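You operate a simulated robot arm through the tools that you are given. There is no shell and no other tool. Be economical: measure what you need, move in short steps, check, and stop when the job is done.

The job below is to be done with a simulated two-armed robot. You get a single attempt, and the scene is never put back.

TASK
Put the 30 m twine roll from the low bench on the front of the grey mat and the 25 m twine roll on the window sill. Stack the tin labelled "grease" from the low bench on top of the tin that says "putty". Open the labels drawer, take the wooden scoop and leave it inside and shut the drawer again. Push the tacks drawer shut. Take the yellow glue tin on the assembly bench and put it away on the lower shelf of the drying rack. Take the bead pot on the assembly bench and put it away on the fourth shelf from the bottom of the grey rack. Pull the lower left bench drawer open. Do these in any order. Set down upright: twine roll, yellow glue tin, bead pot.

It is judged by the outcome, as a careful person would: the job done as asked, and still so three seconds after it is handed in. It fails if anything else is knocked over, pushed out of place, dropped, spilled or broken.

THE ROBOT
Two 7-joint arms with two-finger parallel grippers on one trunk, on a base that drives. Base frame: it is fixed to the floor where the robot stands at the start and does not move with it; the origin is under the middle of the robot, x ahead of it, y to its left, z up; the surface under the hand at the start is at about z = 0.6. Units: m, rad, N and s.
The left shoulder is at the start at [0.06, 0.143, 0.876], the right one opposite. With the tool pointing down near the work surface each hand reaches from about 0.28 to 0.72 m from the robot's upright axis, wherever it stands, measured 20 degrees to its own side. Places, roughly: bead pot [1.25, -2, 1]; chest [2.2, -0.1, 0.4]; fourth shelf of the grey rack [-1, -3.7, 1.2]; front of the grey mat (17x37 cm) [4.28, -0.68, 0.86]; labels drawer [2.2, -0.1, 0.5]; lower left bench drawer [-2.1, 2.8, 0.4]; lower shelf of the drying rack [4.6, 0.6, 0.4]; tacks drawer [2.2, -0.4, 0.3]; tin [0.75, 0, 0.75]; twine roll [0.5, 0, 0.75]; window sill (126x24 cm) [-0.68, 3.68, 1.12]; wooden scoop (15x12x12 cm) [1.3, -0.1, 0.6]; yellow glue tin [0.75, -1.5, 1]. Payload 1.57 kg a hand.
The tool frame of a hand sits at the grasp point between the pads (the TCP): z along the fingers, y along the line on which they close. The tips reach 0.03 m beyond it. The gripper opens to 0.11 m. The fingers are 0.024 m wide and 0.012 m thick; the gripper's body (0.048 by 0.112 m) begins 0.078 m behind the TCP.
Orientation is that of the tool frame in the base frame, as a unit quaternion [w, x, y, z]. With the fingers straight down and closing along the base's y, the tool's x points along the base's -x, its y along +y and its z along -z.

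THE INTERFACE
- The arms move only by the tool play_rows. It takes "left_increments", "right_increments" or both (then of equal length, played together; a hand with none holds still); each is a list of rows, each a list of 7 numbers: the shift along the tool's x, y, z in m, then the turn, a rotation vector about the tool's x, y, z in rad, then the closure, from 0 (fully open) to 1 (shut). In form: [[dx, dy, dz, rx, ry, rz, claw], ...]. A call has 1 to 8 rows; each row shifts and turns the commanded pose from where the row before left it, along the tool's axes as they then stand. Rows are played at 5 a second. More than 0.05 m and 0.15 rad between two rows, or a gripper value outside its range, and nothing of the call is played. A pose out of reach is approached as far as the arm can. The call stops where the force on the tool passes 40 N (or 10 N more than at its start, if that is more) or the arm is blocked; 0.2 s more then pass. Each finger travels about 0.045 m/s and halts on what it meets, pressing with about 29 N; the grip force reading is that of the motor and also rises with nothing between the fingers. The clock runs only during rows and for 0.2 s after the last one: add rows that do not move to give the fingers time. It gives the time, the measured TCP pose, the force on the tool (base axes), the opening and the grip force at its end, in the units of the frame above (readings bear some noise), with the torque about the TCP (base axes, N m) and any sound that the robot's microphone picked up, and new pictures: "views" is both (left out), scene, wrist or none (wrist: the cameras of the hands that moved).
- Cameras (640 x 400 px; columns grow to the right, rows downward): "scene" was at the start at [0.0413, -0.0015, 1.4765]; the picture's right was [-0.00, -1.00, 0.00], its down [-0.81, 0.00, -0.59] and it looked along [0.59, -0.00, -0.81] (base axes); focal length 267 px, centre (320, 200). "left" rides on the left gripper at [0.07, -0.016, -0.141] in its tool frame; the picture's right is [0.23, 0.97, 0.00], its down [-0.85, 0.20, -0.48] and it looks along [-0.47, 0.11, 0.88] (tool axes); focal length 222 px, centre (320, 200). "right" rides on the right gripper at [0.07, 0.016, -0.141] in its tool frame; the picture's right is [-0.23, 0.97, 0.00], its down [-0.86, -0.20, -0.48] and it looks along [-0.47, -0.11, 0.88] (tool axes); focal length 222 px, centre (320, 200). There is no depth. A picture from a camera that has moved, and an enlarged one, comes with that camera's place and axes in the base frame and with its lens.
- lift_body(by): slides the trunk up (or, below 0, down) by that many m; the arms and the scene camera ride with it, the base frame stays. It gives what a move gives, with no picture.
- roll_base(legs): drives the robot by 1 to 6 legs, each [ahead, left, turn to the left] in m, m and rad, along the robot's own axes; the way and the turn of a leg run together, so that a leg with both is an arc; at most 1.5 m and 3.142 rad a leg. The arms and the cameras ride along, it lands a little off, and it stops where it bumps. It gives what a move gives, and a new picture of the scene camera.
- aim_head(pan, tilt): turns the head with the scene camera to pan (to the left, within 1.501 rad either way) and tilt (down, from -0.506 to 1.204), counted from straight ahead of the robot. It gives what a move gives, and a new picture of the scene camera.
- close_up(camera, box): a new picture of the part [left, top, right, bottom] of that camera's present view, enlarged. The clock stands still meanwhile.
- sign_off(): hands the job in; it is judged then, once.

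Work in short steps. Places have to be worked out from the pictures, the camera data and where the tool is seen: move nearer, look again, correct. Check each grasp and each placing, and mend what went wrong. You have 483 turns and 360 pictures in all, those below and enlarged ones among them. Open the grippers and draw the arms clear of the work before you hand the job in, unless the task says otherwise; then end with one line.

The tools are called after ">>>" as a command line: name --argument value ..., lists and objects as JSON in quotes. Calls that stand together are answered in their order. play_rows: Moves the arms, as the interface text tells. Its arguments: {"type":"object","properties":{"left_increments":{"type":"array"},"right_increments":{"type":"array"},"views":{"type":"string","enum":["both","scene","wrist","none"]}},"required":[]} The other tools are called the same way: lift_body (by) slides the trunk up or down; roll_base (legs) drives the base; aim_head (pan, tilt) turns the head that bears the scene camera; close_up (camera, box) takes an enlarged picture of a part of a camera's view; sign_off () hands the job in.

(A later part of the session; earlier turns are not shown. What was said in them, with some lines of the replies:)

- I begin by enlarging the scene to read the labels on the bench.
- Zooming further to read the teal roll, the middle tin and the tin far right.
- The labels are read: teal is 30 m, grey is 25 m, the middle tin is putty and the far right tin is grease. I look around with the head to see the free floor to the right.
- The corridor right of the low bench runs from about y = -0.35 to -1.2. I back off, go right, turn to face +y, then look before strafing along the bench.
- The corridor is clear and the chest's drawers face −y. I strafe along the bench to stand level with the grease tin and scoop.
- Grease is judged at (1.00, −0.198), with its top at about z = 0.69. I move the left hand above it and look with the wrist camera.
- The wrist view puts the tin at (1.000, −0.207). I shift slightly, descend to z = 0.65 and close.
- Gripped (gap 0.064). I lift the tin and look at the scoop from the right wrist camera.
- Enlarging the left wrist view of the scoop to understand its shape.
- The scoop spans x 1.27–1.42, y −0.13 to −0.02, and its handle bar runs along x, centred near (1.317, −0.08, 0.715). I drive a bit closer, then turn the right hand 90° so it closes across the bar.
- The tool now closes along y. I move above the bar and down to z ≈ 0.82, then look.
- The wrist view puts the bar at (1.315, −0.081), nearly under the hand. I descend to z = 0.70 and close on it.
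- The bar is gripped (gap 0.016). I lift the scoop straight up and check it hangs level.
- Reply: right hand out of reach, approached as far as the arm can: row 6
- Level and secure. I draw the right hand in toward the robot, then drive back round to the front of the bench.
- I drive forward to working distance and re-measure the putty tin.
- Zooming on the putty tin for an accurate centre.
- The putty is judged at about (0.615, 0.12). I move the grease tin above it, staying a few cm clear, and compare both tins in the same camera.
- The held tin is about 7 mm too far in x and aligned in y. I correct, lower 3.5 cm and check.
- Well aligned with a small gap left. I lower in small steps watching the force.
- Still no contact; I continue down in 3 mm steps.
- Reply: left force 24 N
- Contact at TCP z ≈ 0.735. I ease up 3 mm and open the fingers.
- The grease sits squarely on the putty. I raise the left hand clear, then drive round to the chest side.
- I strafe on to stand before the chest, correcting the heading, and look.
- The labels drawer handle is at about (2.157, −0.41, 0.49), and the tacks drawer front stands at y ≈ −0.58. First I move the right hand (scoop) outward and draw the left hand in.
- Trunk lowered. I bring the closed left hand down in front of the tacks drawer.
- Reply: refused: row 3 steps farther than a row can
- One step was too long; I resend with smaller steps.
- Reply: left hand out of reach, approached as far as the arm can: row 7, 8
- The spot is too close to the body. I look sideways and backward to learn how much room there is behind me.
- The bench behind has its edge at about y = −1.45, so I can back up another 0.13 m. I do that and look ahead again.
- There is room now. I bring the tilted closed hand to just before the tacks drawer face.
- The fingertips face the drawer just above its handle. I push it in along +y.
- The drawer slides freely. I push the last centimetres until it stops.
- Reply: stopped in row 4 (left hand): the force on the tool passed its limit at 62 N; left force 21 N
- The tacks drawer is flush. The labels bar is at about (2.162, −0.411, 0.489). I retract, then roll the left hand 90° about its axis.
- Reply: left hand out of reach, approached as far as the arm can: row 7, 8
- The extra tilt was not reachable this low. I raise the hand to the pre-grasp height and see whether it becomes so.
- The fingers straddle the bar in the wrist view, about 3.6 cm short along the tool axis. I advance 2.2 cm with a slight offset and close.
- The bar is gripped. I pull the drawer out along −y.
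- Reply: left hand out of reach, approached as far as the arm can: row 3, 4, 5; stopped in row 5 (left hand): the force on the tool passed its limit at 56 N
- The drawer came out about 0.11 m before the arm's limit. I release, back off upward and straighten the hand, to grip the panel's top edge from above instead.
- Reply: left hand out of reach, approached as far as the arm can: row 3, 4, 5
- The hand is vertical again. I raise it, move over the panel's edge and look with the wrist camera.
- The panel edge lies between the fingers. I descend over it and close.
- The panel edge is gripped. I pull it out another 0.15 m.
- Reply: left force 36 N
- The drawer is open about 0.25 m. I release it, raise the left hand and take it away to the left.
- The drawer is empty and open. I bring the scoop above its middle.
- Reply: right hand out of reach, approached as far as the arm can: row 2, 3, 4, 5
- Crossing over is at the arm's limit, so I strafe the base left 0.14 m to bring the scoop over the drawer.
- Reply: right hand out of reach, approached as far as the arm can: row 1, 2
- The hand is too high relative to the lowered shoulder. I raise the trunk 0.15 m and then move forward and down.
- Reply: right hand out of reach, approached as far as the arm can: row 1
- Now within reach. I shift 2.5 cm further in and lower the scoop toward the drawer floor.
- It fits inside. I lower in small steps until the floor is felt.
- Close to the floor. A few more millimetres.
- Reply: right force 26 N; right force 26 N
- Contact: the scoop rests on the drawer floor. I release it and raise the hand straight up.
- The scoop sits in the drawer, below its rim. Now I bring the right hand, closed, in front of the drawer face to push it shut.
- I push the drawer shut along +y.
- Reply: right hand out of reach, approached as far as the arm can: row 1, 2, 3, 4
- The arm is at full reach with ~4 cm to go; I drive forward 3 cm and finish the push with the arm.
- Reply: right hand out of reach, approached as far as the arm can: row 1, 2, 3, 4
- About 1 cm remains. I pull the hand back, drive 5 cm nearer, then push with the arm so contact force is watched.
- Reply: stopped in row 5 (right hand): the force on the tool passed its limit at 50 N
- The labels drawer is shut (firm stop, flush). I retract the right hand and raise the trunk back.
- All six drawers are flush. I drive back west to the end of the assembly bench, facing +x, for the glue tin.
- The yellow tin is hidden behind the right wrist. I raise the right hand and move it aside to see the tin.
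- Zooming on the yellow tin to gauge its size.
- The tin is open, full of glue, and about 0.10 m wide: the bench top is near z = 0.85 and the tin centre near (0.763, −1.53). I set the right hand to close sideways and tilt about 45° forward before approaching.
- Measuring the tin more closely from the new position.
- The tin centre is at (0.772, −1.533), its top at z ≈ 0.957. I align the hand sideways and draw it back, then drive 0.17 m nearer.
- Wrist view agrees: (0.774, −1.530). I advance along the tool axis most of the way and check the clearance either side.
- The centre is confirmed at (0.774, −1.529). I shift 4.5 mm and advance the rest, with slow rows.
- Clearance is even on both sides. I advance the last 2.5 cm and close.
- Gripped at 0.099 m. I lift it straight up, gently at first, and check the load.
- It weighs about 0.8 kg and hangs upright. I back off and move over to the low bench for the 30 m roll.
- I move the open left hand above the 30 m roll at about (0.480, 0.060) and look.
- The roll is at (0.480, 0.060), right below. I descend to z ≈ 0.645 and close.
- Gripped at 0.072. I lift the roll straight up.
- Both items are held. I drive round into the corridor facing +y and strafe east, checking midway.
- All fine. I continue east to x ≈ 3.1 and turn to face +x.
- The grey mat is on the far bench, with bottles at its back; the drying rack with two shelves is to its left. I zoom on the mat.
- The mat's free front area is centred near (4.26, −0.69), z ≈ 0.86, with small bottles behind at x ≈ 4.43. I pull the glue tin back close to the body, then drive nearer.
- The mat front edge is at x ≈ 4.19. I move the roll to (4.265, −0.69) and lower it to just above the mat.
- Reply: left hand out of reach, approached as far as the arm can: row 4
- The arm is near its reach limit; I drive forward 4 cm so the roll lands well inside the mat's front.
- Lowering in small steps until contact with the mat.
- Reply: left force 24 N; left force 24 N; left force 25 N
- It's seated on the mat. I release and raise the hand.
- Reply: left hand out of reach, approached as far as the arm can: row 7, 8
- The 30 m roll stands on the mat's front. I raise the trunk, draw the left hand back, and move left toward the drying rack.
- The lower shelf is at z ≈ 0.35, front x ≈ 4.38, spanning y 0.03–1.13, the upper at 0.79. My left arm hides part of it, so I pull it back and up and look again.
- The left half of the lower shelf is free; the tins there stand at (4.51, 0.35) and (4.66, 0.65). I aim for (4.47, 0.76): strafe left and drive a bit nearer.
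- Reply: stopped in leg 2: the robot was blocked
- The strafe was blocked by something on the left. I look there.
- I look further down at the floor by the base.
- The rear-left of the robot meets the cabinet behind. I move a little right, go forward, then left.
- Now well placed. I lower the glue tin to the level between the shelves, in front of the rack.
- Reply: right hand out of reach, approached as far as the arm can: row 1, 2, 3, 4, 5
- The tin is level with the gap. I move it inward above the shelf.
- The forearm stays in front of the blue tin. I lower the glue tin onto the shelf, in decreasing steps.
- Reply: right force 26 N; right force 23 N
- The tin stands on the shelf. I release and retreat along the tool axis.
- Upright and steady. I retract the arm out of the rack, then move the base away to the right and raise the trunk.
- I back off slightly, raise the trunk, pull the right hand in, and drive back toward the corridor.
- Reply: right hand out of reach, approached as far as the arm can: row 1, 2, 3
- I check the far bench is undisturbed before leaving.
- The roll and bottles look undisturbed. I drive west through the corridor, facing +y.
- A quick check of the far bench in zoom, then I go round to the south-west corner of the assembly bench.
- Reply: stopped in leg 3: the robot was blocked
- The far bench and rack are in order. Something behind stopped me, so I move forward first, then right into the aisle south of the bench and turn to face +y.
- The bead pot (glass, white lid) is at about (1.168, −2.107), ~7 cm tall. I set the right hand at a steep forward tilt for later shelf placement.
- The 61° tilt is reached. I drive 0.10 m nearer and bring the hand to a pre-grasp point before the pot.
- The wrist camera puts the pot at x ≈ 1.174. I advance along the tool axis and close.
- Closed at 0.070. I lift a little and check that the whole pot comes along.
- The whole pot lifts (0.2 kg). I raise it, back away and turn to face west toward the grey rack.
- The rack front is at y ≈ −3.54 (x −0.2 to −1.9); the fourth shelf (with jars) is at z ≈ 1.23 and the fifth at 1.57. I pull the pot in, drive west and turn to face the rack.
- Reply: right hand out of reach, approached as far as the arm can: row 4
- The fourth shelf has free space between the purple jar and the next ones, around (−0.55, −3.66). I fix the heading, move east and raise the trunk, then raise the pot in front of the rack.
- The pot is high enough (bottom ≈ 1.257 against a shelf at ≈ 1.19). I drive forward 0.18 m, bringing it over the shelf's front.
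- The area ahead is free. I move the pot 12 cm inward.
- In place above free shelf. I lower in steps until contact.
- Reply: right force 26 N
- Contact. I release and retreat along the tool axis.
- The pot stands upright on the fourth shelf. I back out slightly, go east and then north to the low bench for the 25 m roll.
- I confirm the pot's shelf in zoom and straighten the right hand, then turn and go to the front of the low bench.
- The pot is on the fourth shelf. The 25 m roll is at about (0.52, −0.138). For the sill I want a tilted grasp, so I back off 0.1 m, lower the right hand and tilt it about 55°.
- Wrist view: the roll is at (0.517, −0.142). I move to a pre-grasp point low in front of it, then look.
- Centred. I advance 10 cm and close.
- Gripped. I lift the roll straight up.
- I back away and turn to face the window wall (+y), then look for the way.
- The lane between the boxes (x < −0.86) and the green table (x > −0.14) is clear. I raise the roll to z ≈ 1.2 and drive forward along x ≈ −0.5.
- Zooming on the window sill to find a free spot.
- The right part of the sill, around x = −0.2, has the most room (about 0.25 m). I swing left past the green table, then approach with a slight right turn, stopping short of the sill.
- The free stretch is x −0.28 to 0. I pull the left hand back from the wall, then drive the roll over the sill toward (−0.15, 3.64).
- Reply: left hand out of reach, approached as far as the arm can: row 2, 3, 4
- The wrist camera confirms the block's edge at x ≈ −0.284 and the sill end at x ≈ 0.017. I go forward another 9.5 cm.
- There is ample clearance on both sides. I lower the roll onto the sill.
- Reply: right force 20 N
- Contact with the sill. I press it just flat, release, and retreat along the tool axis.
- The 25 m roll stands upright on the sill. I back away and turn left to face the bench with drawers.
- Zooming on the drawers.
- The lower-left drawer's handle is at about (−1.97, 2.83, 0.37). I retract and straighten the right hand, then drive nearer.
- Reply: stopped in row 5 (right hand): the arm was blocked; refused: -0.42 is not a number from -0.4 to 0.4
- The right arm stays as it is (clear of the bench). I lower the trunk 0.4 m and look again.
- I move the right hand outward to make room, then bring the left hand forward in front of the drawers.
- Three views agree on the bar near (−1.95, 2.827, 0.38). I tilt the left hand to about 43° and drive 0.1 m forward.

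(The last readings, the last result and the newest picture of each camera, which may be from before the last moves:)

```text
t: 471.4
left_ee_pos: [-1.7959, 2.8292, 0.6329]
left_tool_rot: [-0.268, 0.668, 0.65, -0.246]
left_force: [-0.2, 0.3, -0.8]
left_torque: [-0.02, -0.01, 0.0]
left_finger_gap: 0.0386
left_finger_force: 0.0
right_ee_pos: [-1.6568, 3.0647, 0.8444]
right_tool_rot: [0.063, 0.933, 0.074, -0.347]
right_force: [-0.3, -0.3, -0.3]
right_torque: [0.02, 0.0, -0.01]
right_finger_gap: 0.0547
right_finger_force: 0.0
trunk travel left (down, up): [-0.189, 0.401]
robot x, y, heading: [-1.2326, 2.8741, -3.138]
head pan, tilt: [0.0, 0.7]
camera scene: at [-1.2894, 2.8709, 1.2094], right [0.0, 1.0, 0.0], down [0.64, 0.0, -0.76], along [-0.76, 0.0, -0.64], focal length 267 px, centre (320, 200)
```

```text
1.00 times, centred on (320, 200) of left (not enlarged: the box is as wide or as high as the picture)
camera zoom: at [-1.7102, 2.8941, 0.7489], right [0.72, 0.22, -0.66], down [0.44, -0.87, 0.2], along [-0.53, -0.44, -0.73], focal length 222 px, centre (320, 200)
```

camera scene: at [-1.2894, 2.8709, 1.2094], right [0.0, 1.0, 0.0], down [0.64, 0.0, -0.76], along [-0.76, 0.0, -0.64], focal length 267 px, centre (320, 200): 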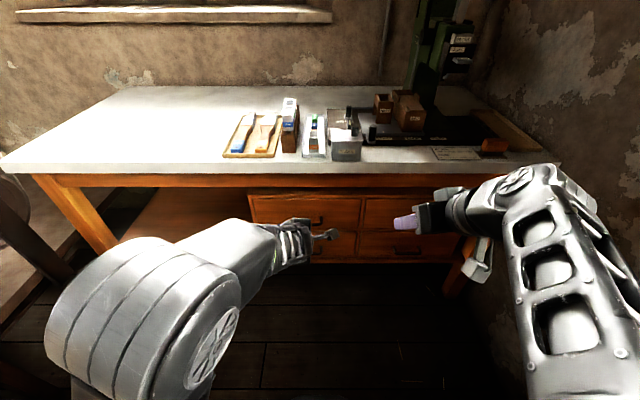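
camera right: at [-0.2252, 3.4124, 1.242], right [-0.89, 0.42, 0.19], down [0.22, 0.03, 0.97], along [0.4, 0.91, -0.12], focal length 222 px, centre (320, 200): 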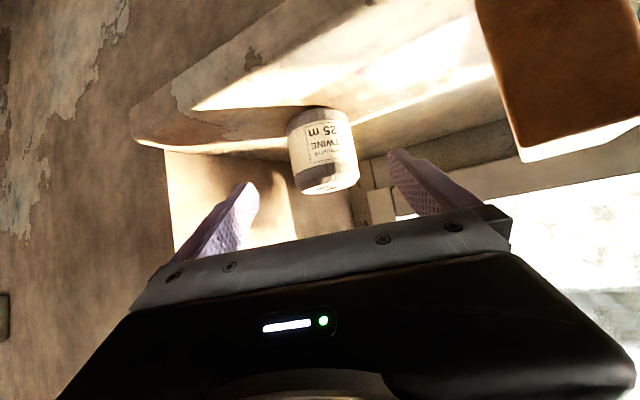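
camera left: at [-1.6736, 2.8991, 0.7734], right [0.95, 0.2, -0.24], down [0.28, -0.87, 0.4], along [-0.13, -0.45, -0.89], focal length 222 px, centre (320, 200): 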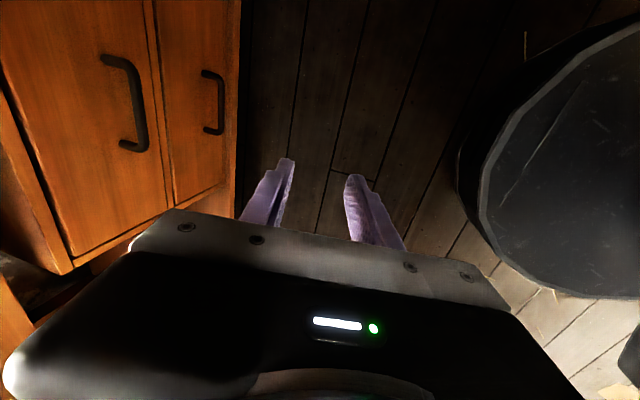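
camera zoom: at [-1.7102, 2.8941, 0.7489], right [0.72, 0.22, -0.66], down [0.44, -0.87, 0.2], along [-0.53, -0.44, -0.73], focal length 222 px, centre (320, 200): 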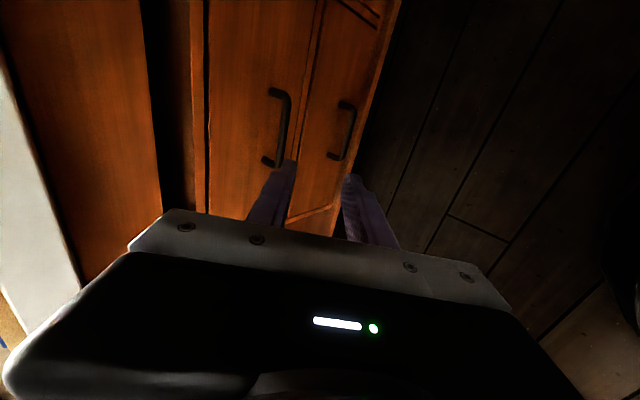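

The bar is 0.29 m ahead along the tool axis and 0.058 m to the side. I shift and advance 0.2 m, then look.

>>> play_rows --left_increments '[[0, 0.0145, 0.04, 0, 0, 0, 0.65], [0, 0.0145, 0.04, 0, 0, 0, 0.65], [0, 0.0145, 0.04, 0, 0, 0, 0.65], [0, 0.0145, 0.04, 0, 0, 0, 0.65], [0, 0, 0.04, 0, 0, 0, 0.65], [0, 0, 0, 0, 0, 0, 0.65]]' --views "wrist"

```text
t: 472.8
left_ee_pos: [-1.8905, 2.8379, 0.4458]
left_tool_rot: [-0.267, 0.668, 0.65, -0.246]
left_force: [-0.1, -0.6, 0.0]
left_torque: [0.0, 0.01, 0.03]
left_finger_gap: 0.0385
left_finger_force: 0.1
right_ee_pos: [-1.6583, 3.066, 0.8439]
right_tool_rot: [0.063, 0.933, 0.073, -0.347]
right_force: [-0.3, -0.2, -0.4]
right_torque: [-0.01, 0.02, 0.01]
right_finger_gap: 0.055
right_finger_force: 0.0
trunk travel left (down, up): [-0.189, 0.401]
robot x, y, heading: [-1.2348, 2.8679, -3.145]
head pan, tilt: [0.0, 0.7]
camera left: at [-1.8045, 2.9024, 0.5603], right [0.72, 0.22, -0.65], down [0.44, -0.87, 0.2], along [-0.53, -0.44, -0.73], focal length 222 px, centre (320, 200)
```

left: 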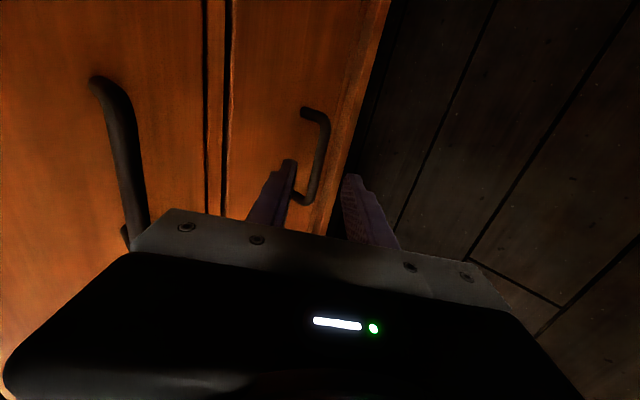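

The bar lies between the fingers. I advance 7 cm and close.

>>> play_rows --left_increments '[[0, 0.001, 0.03, 0, 0, 0, 0.68], [0, 0, 0.025, 0, 0, 0, 0.68], [0, 0, 0.015, 0, 0, 0, 0.68], [0, 0, 0, 0, 0, 0, 1], [0, 0, 0, 0, 0, 0, 1], [0, 0, 0, 0, 0, 0, 1]]' --views "wrist"

```text
t: 474.2
left_ee_pos: [-1.9372, 2.8377, 0.3941]
left_tool_rot: [-0.267, 0.667, 0.65, -0.246]
left_force: [0.1, 0.6, 0.5]
left_torque: [0.47, 0.05, 0.41]
left_finger_gap: 0.0124
left_finger_force: 27.2
right_ee_pos: [-1.6578, 3.0641, 0.8459]
right_tool_rot: [0.064, 0.933, 0.074, -0.347]
right_force: [0.1, -0.9, 0.1]
right_torque: [0.01, 0.0, 0.05]
right_finger_gap: 0.0551
right_finger_force: 0.1
trunk travel left (down, up): [-0.189, 0.401]
robot x, y, heading: [-1.2312, 2.871, -3.138]
head pan, tilt: [0.0, 0.7]
camera left: at [-1.8515, 2.902, 0.5095], right [0.72, 0.22, -0.65], down [0.44, -0.87, 0.2], along [-0.53, -0.43, -0.73], focal length 222 px, centre (320, 200)
```

left: 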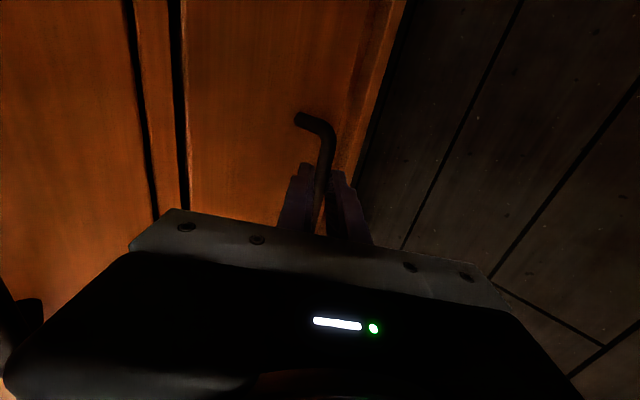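

The bar is gripped. I pull the drawer out along +x.

>>> play_rows --left_increments '[[0, 0.0147, -0.0135, 0, 0, 0, 1], [0, 0.0221, -0.0203, 0, 0, 0, 1], [0, 0.0221, -0.0203, 0, 0, 0, 1], [0, 0, 0, 0, 0, 0, 1]]' --views "scene"

```text
t: 475.2
left_ee_pos: [-1.8546, 2.8374, 0.3932]
left_tool_rot: [-0.267, 0.668, 0.65, -0.245]
left_force: [-0.2, 12.0, -2.6]
left_torque: [0.88, -0.06, 0.21]
left_finger_gap: 0.0119
left_finger_force: 29.1
right_ee_pos: [-1.6576, 3.066, 0.8442]
right_tool_rot: [0.064, 0.933, 0.074, -0.346]
right_force: [-1.0, 0.2, -0.7]
right_torque: [-0.01, -0.02, 0.0]
right_finger_gap: 0.0549
right_finger_force: 0.1
trunk travel left (down, up): [-0.189, 0.401]
robot x, y, heading: [-1.2316, 2.8774, 3.143]
head pan, tilt: [0.0, 0.7]
camera scene: at [-1.2896, 2.8714, 1.2094], right [0.0, 1.0, 0.0], down [0.64, 0.0, -0.76], along [-0.76, 0.0, -0.64], focal length 267 px, centre (320, 200)
```

scene: 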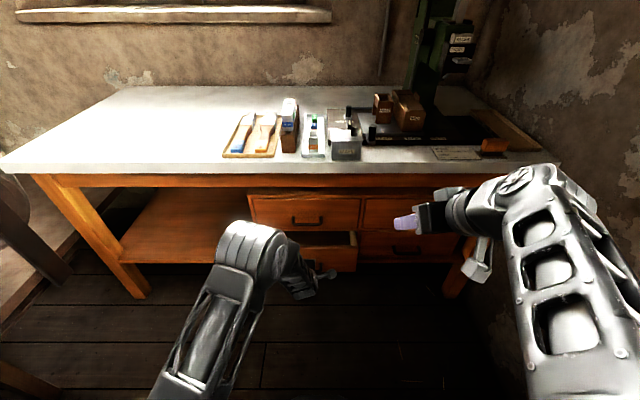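

It opens smoothly. I continue the pull by backing the base 0.17 m.

>>> roll_base --legs '[[-0.17, 0, 0]]'

```text
t: 476.7
left_ee_pos: [-1.6829, 2.8374, 0.3947]
left_tool_rot: [-0.267, 0.668, 0.65, -0.245]
left_force: [0.5, 22.3, -4.7]
left_torque: [0.96, -0.07, 0.1]
left_finger_gap: 0.0121
left_finger_force: 29.2
right_ee_pos: [-1.4862, 3.0645, 0.8439]
right_tool_rot: [0.063, 0.933, 0.075, -0.346]
right_force: [0.2, -0.5, 0.7]
right_torque: [-0.01, 0.0, 0.02]
right_finger_gap: 0.0553
right_finger_force: 0.0
trunk travel left (down, up): [-0.189, 0.401]
robot x, y, heading: [-1.0562, 2.8723, -3.137]
head pan, tilt: [0.0, 0.7]
camera scene: at [-1.1167, 2.8717, 1.2095], right [0.0, 1.0, 0.0], down [0.64, 0.0, -0.76], along [-0.76, 0.0, -0.64], focal length 267 px, centre (320, 200)
```

scene: 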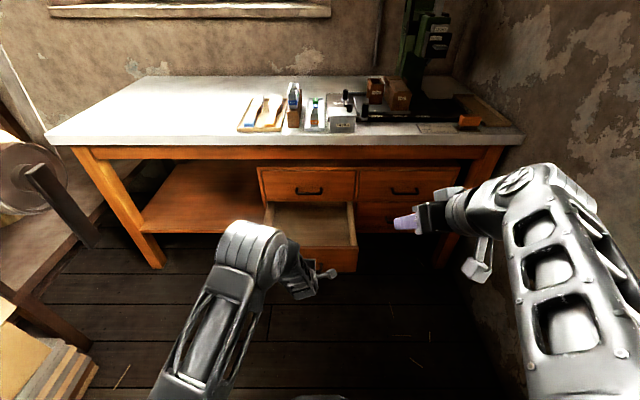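

The lower-left drawer stands open about 0.25 m. I release the handle and withdraw.

>>> play_rows --left_increments '[[0, 0, 0, 0, 0, 0, 0.65], [0, 0, 0, 0, 0, 0, 0.6], [0, 0, -0.02, 0, 0, 0, 0.6], [0, 0, -0.03, 0, 0, 0, 0.6], [0, 0, -0.04, 0, 0, 0, 0.6], [0, 0, -0.04, 0, 0, 0, 0.6]]' --views "wrist"

>>> roll_base --legs '[[-0.3, 0, 0]]'

```text
t: 478.1
left_ee_pos: [-1.5914, 2.8339, 0.4888]
left_tool_rot: [-0.267, 0.668, 0.65, -0.244]
left_force: [0.0, -0.1, 0.1]
left_torque: [0.0, -0.02, -0.05]
left_finger_gap: 0.044
left_finger_force: 0.1
right_ee_pos: [-1.4839, 3.0648, 0.8441]
right_tool_rot: [0.063, 0.933, 0.074, -0.347]
right_force: [0.0, -0.1, 0.6]
right_torque: [-0.01, -0.03, 0.01]
right_finger_gap: 0.055
right_finger_force: 0.0
trunk travel left (down, up): [-0.189, 0.401]
robot x, y, heading: [-1.0554, 2.8702, -3.143]
head pan, tilt: [0.0, 0.7]
camera left: at [-1.506, 2.8977, 0.6051], right [0.73, 0.22, -0.65], down [0.44, -0.88, 0.2], along [-0.53, -0.43, -0.73], focal length 222 px, centre (320, 200)
```

left: 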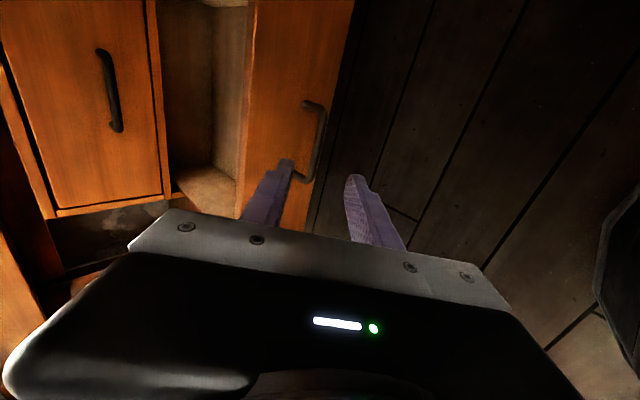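

```text
t: 480.1
left_ee_pos: [-1.2927, 2.8304, 0.4891]
left_tool_rot: [-0.267, 0.666, 0.652, -0.246]
left_force: [-0.2, -0.8, -1.1]
left_torque: [0.02, -0.01, 0.01]
left_finger_gap: 0.0442
left_finger_force: 0.0
right_ee_pos: [-1.1878, 3.0645, 0.8455]
right_tool_rot: [0.065, 0.933, 0.078, -0.346]
right_force: [-0.3, 0.9, -0.6]
right_torque: [-0.02, -0.01, 0.03]
right_finger_gap: 0.055
right_finger_force: 0.0
trunk travel left (down, up): [-0.189, 0.401]
robot x, y, heading: [-0.7614, 2.8785, -3.134]
head pan, tilt: [0.0, 0.7]
camera scene: at [-0.8177, 2.8721, 1.2095], right [-0.01, 1.0, 0.0], down [0.64, 0.01, -0.76], along [-0.76, -0.01, -0.64], focal length 267 px, centre (320, 200)
```

scene: 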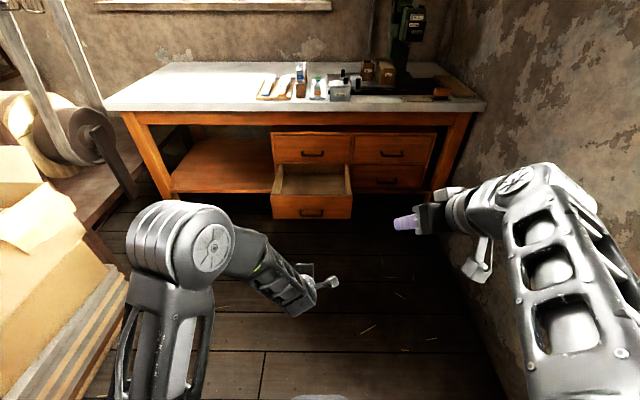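

The drawer is open and everything else there is undisturbed. A last look at the sill and the stacked tins.

>>> aim_head --pan -1.45 --tilt 0.1

>>> aim_head --pan 1.5 --tilt 0.3

```text
t: 481.7
left_ee_pos: [-1.293, 2.8315, 0.49]
left_tool_rot: [-0.267, 0.665, 0.652, -0.246]
left_force: [0.1, 0.2, -0.4]
left_torque: [0.0, 0.02, 0.01]
left_finger_gap: 0.0442
left_finger_force: 0.0
right_ee_pos: [-1.1879, 3.0631, 0.8446]
right_tool_rot: [0.065, 0.933, 0.078, -0.346]
right_force: [0.0, -0.2, 0.3]
right_torque: [0.01, -0.03, 0.0]
right_finger_gap: 0.055
right_finger_force: 0.2
trunk travel left (down, up): [-0.189, 0.401]
robot x, y, heading: [-0.757, 2.8746, -3.128]
head pan, tilt: [-1.45, 0.099]
camera scene: at [-0.7445, 2.9641, 1.2642], right [0.99, 0.13, 0.0], down [0.01, -0.1, -0.99], along [-0.13, 0.99, -0.1], focal length 267 px, centre (320, 200)
```

scene: 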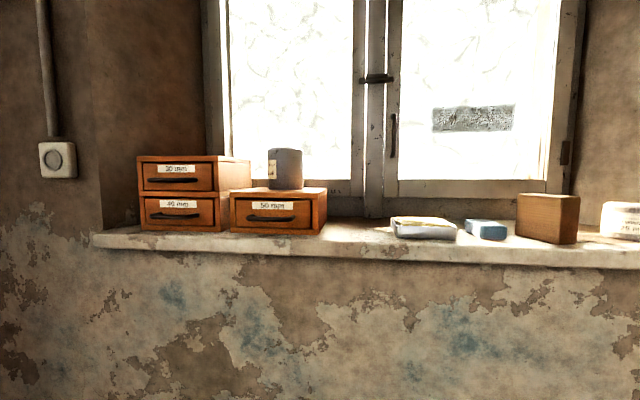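

```text
t: 484.3
left_ee_pos: [-1.2923, 2.8303, 0.4907]
left_tool_rot: [-0.267, 0.666, 0.652, -0.246]
left_force: [0.5, 0.0, -0.4]
left_torque: [-0.01, 0.03, 0.0]
left_finger_gap: 0.044
left_finger_force: 0.0
right_ee_pos: [-1.187, 3.063, 0.8453]
right_tool_rot: [0.064, 0.932, 0.078, -0.347]
right_force: [-0.8, 0.6, -0.4]
right_torque: [-0.01, -0.01, 0.01]
right_finger_gap: 0.0549
right_finger_force: 0.1
trunk travel left (down, up): [-0.189, 0.401]
robot x, y, heading: [-0.7604, 2.8761, -3.133]
head pan, tilt: [1.499, 0.3]
camera scene: at [-0.7385, 2.7797, 1.2456], right [-1.0, 0.06, 0.0], down [0.02, 0.3, -0.96], along [-0.06, -0.95, -0.3], focal length 267 px, centre (320, 200)
```

scene: 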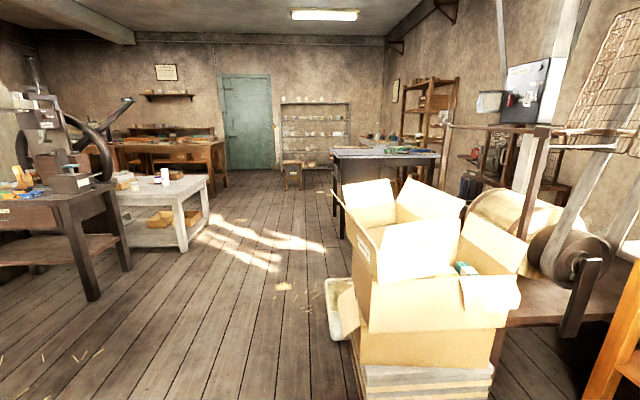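

I verify the roll on the sill more closely.

>>> aim_head --pan -1.5 --tilt 0.2

>>> close_up --camera "scene" --box '[480, 130, 640, 240]'

```text
t: 486.9
left_ee_pos: [-1.2931, 2.8305, 0.4896]
left_tool_rot: [-0.267, 0.665, 0.653, -0.245]
left_force: [-0.2, 0.3, 0.4]
left_torque: [-0.04, 0.01, -0.01]
left_finger_gap: 0.0442
left_finger_force: 0.1
right_ee_pos: [-1.1882, 3.0624, 0.8452]
right_tool_rot: [0.065, 0.933, 0.078, -0.347]
right_force: [-0.3, 0.6, 0.1]
right_torque: [0.02, 0.03, -0.02]
right_finger_gap: 0.0552
right_finger_force: 0.0
trunk travel left (down, up): [-0.189, 0.401]
robot x, y, heading: [-0.7599, 2.8756, -3.137]
head pan, tilt: [-1.499, 0.201]
camera scene: at [-0.7401, 2.9657, 1.2549], right [1.0, 0.08, 0.0], down [0.02, -0.2, -0.98], along [-0.08, 0.98, -0.2], focal length 267 px, centre (320, 200)
```

scene: 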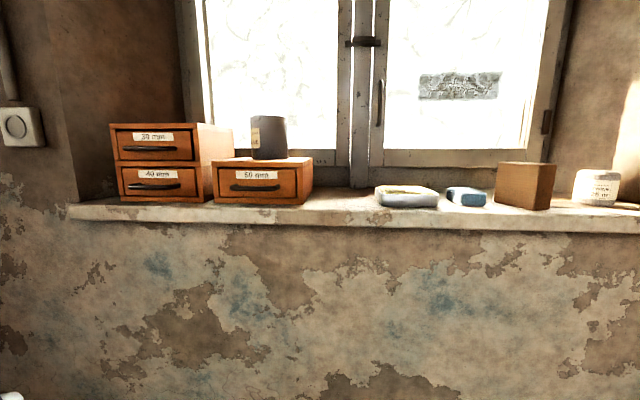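

```text
3.64 times, centred on (560, 185) of scene
camera zoom: at [-0.7401, 2.9657, 1.2549], right [1.0, 0.08, 0.0], down [0.02, -0.2, -0.98], along [-0.08, 0.98, -0.2], focal length 971 px, centre (-553, 254)
```

zoom: 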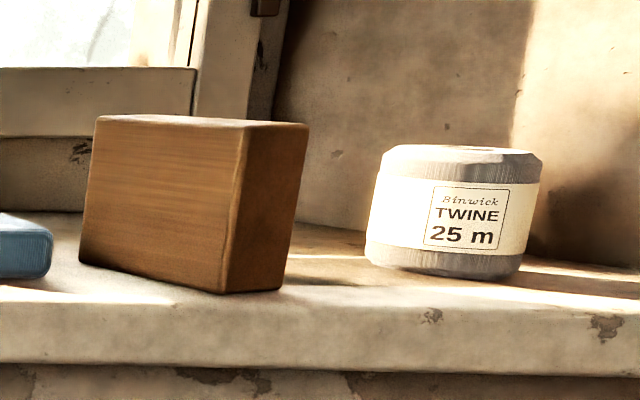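

The 25 m roll stands upright on the sill and every part of the job is done; the grippers are empty and clear, so I open them fully and hand in.

>>> play_rows --left_increments '[[0, 0, 0, 0, 0, 0, 0], [0, 0, 0, 0, 0, 0, 0], [0, 0, 0, 0, 0, 0, 0]]' --right_increments '[[0, 0, 0, 0, 0, 0, 0], [0, 0, 0, 0, 0, 0, 0], [0, 0, 0, 0, 0, 0, 0]]' --views "none"

>>> sign_off

```text
t: 487.7
left_ee_pos: [-1.2933, 2.8307, 0.4915]
left_tool_rot: [-0.267, 0.666, 0.652, -0.245]
left_force: [0.4, 0.4, 0.9]
left_torque: [0.02, -0.01, 0.02]
left_finger_gap: 0.11
left_finger_force: 0.0
right_ee_pos: [-1.1877, 3.0638, 0.8454]
right_tool_rot: [0.065, 0.932, 0.077, -0.347]
right_force: [-0.3, 0.1, 0.0]
right_torque: [-0.01, -0.03, -0.01]
right_finger_gap: 0.1097
right_finger_force: 0.1
trunk travel left (down, up): [-0.189, 0.401]
robot x, y, heading: [-0.7596, 2.8743, -3.135]
head pan, tilt: [-1.499, 0.201]
```

```text
The job is handed in.
```

All the parts of the job are done and handed in; the base was stopped by contact twice while driving (near the cabinet by the drying rack, and near the bin west of the assembly bench), and I saw nothing displaced afterwards.
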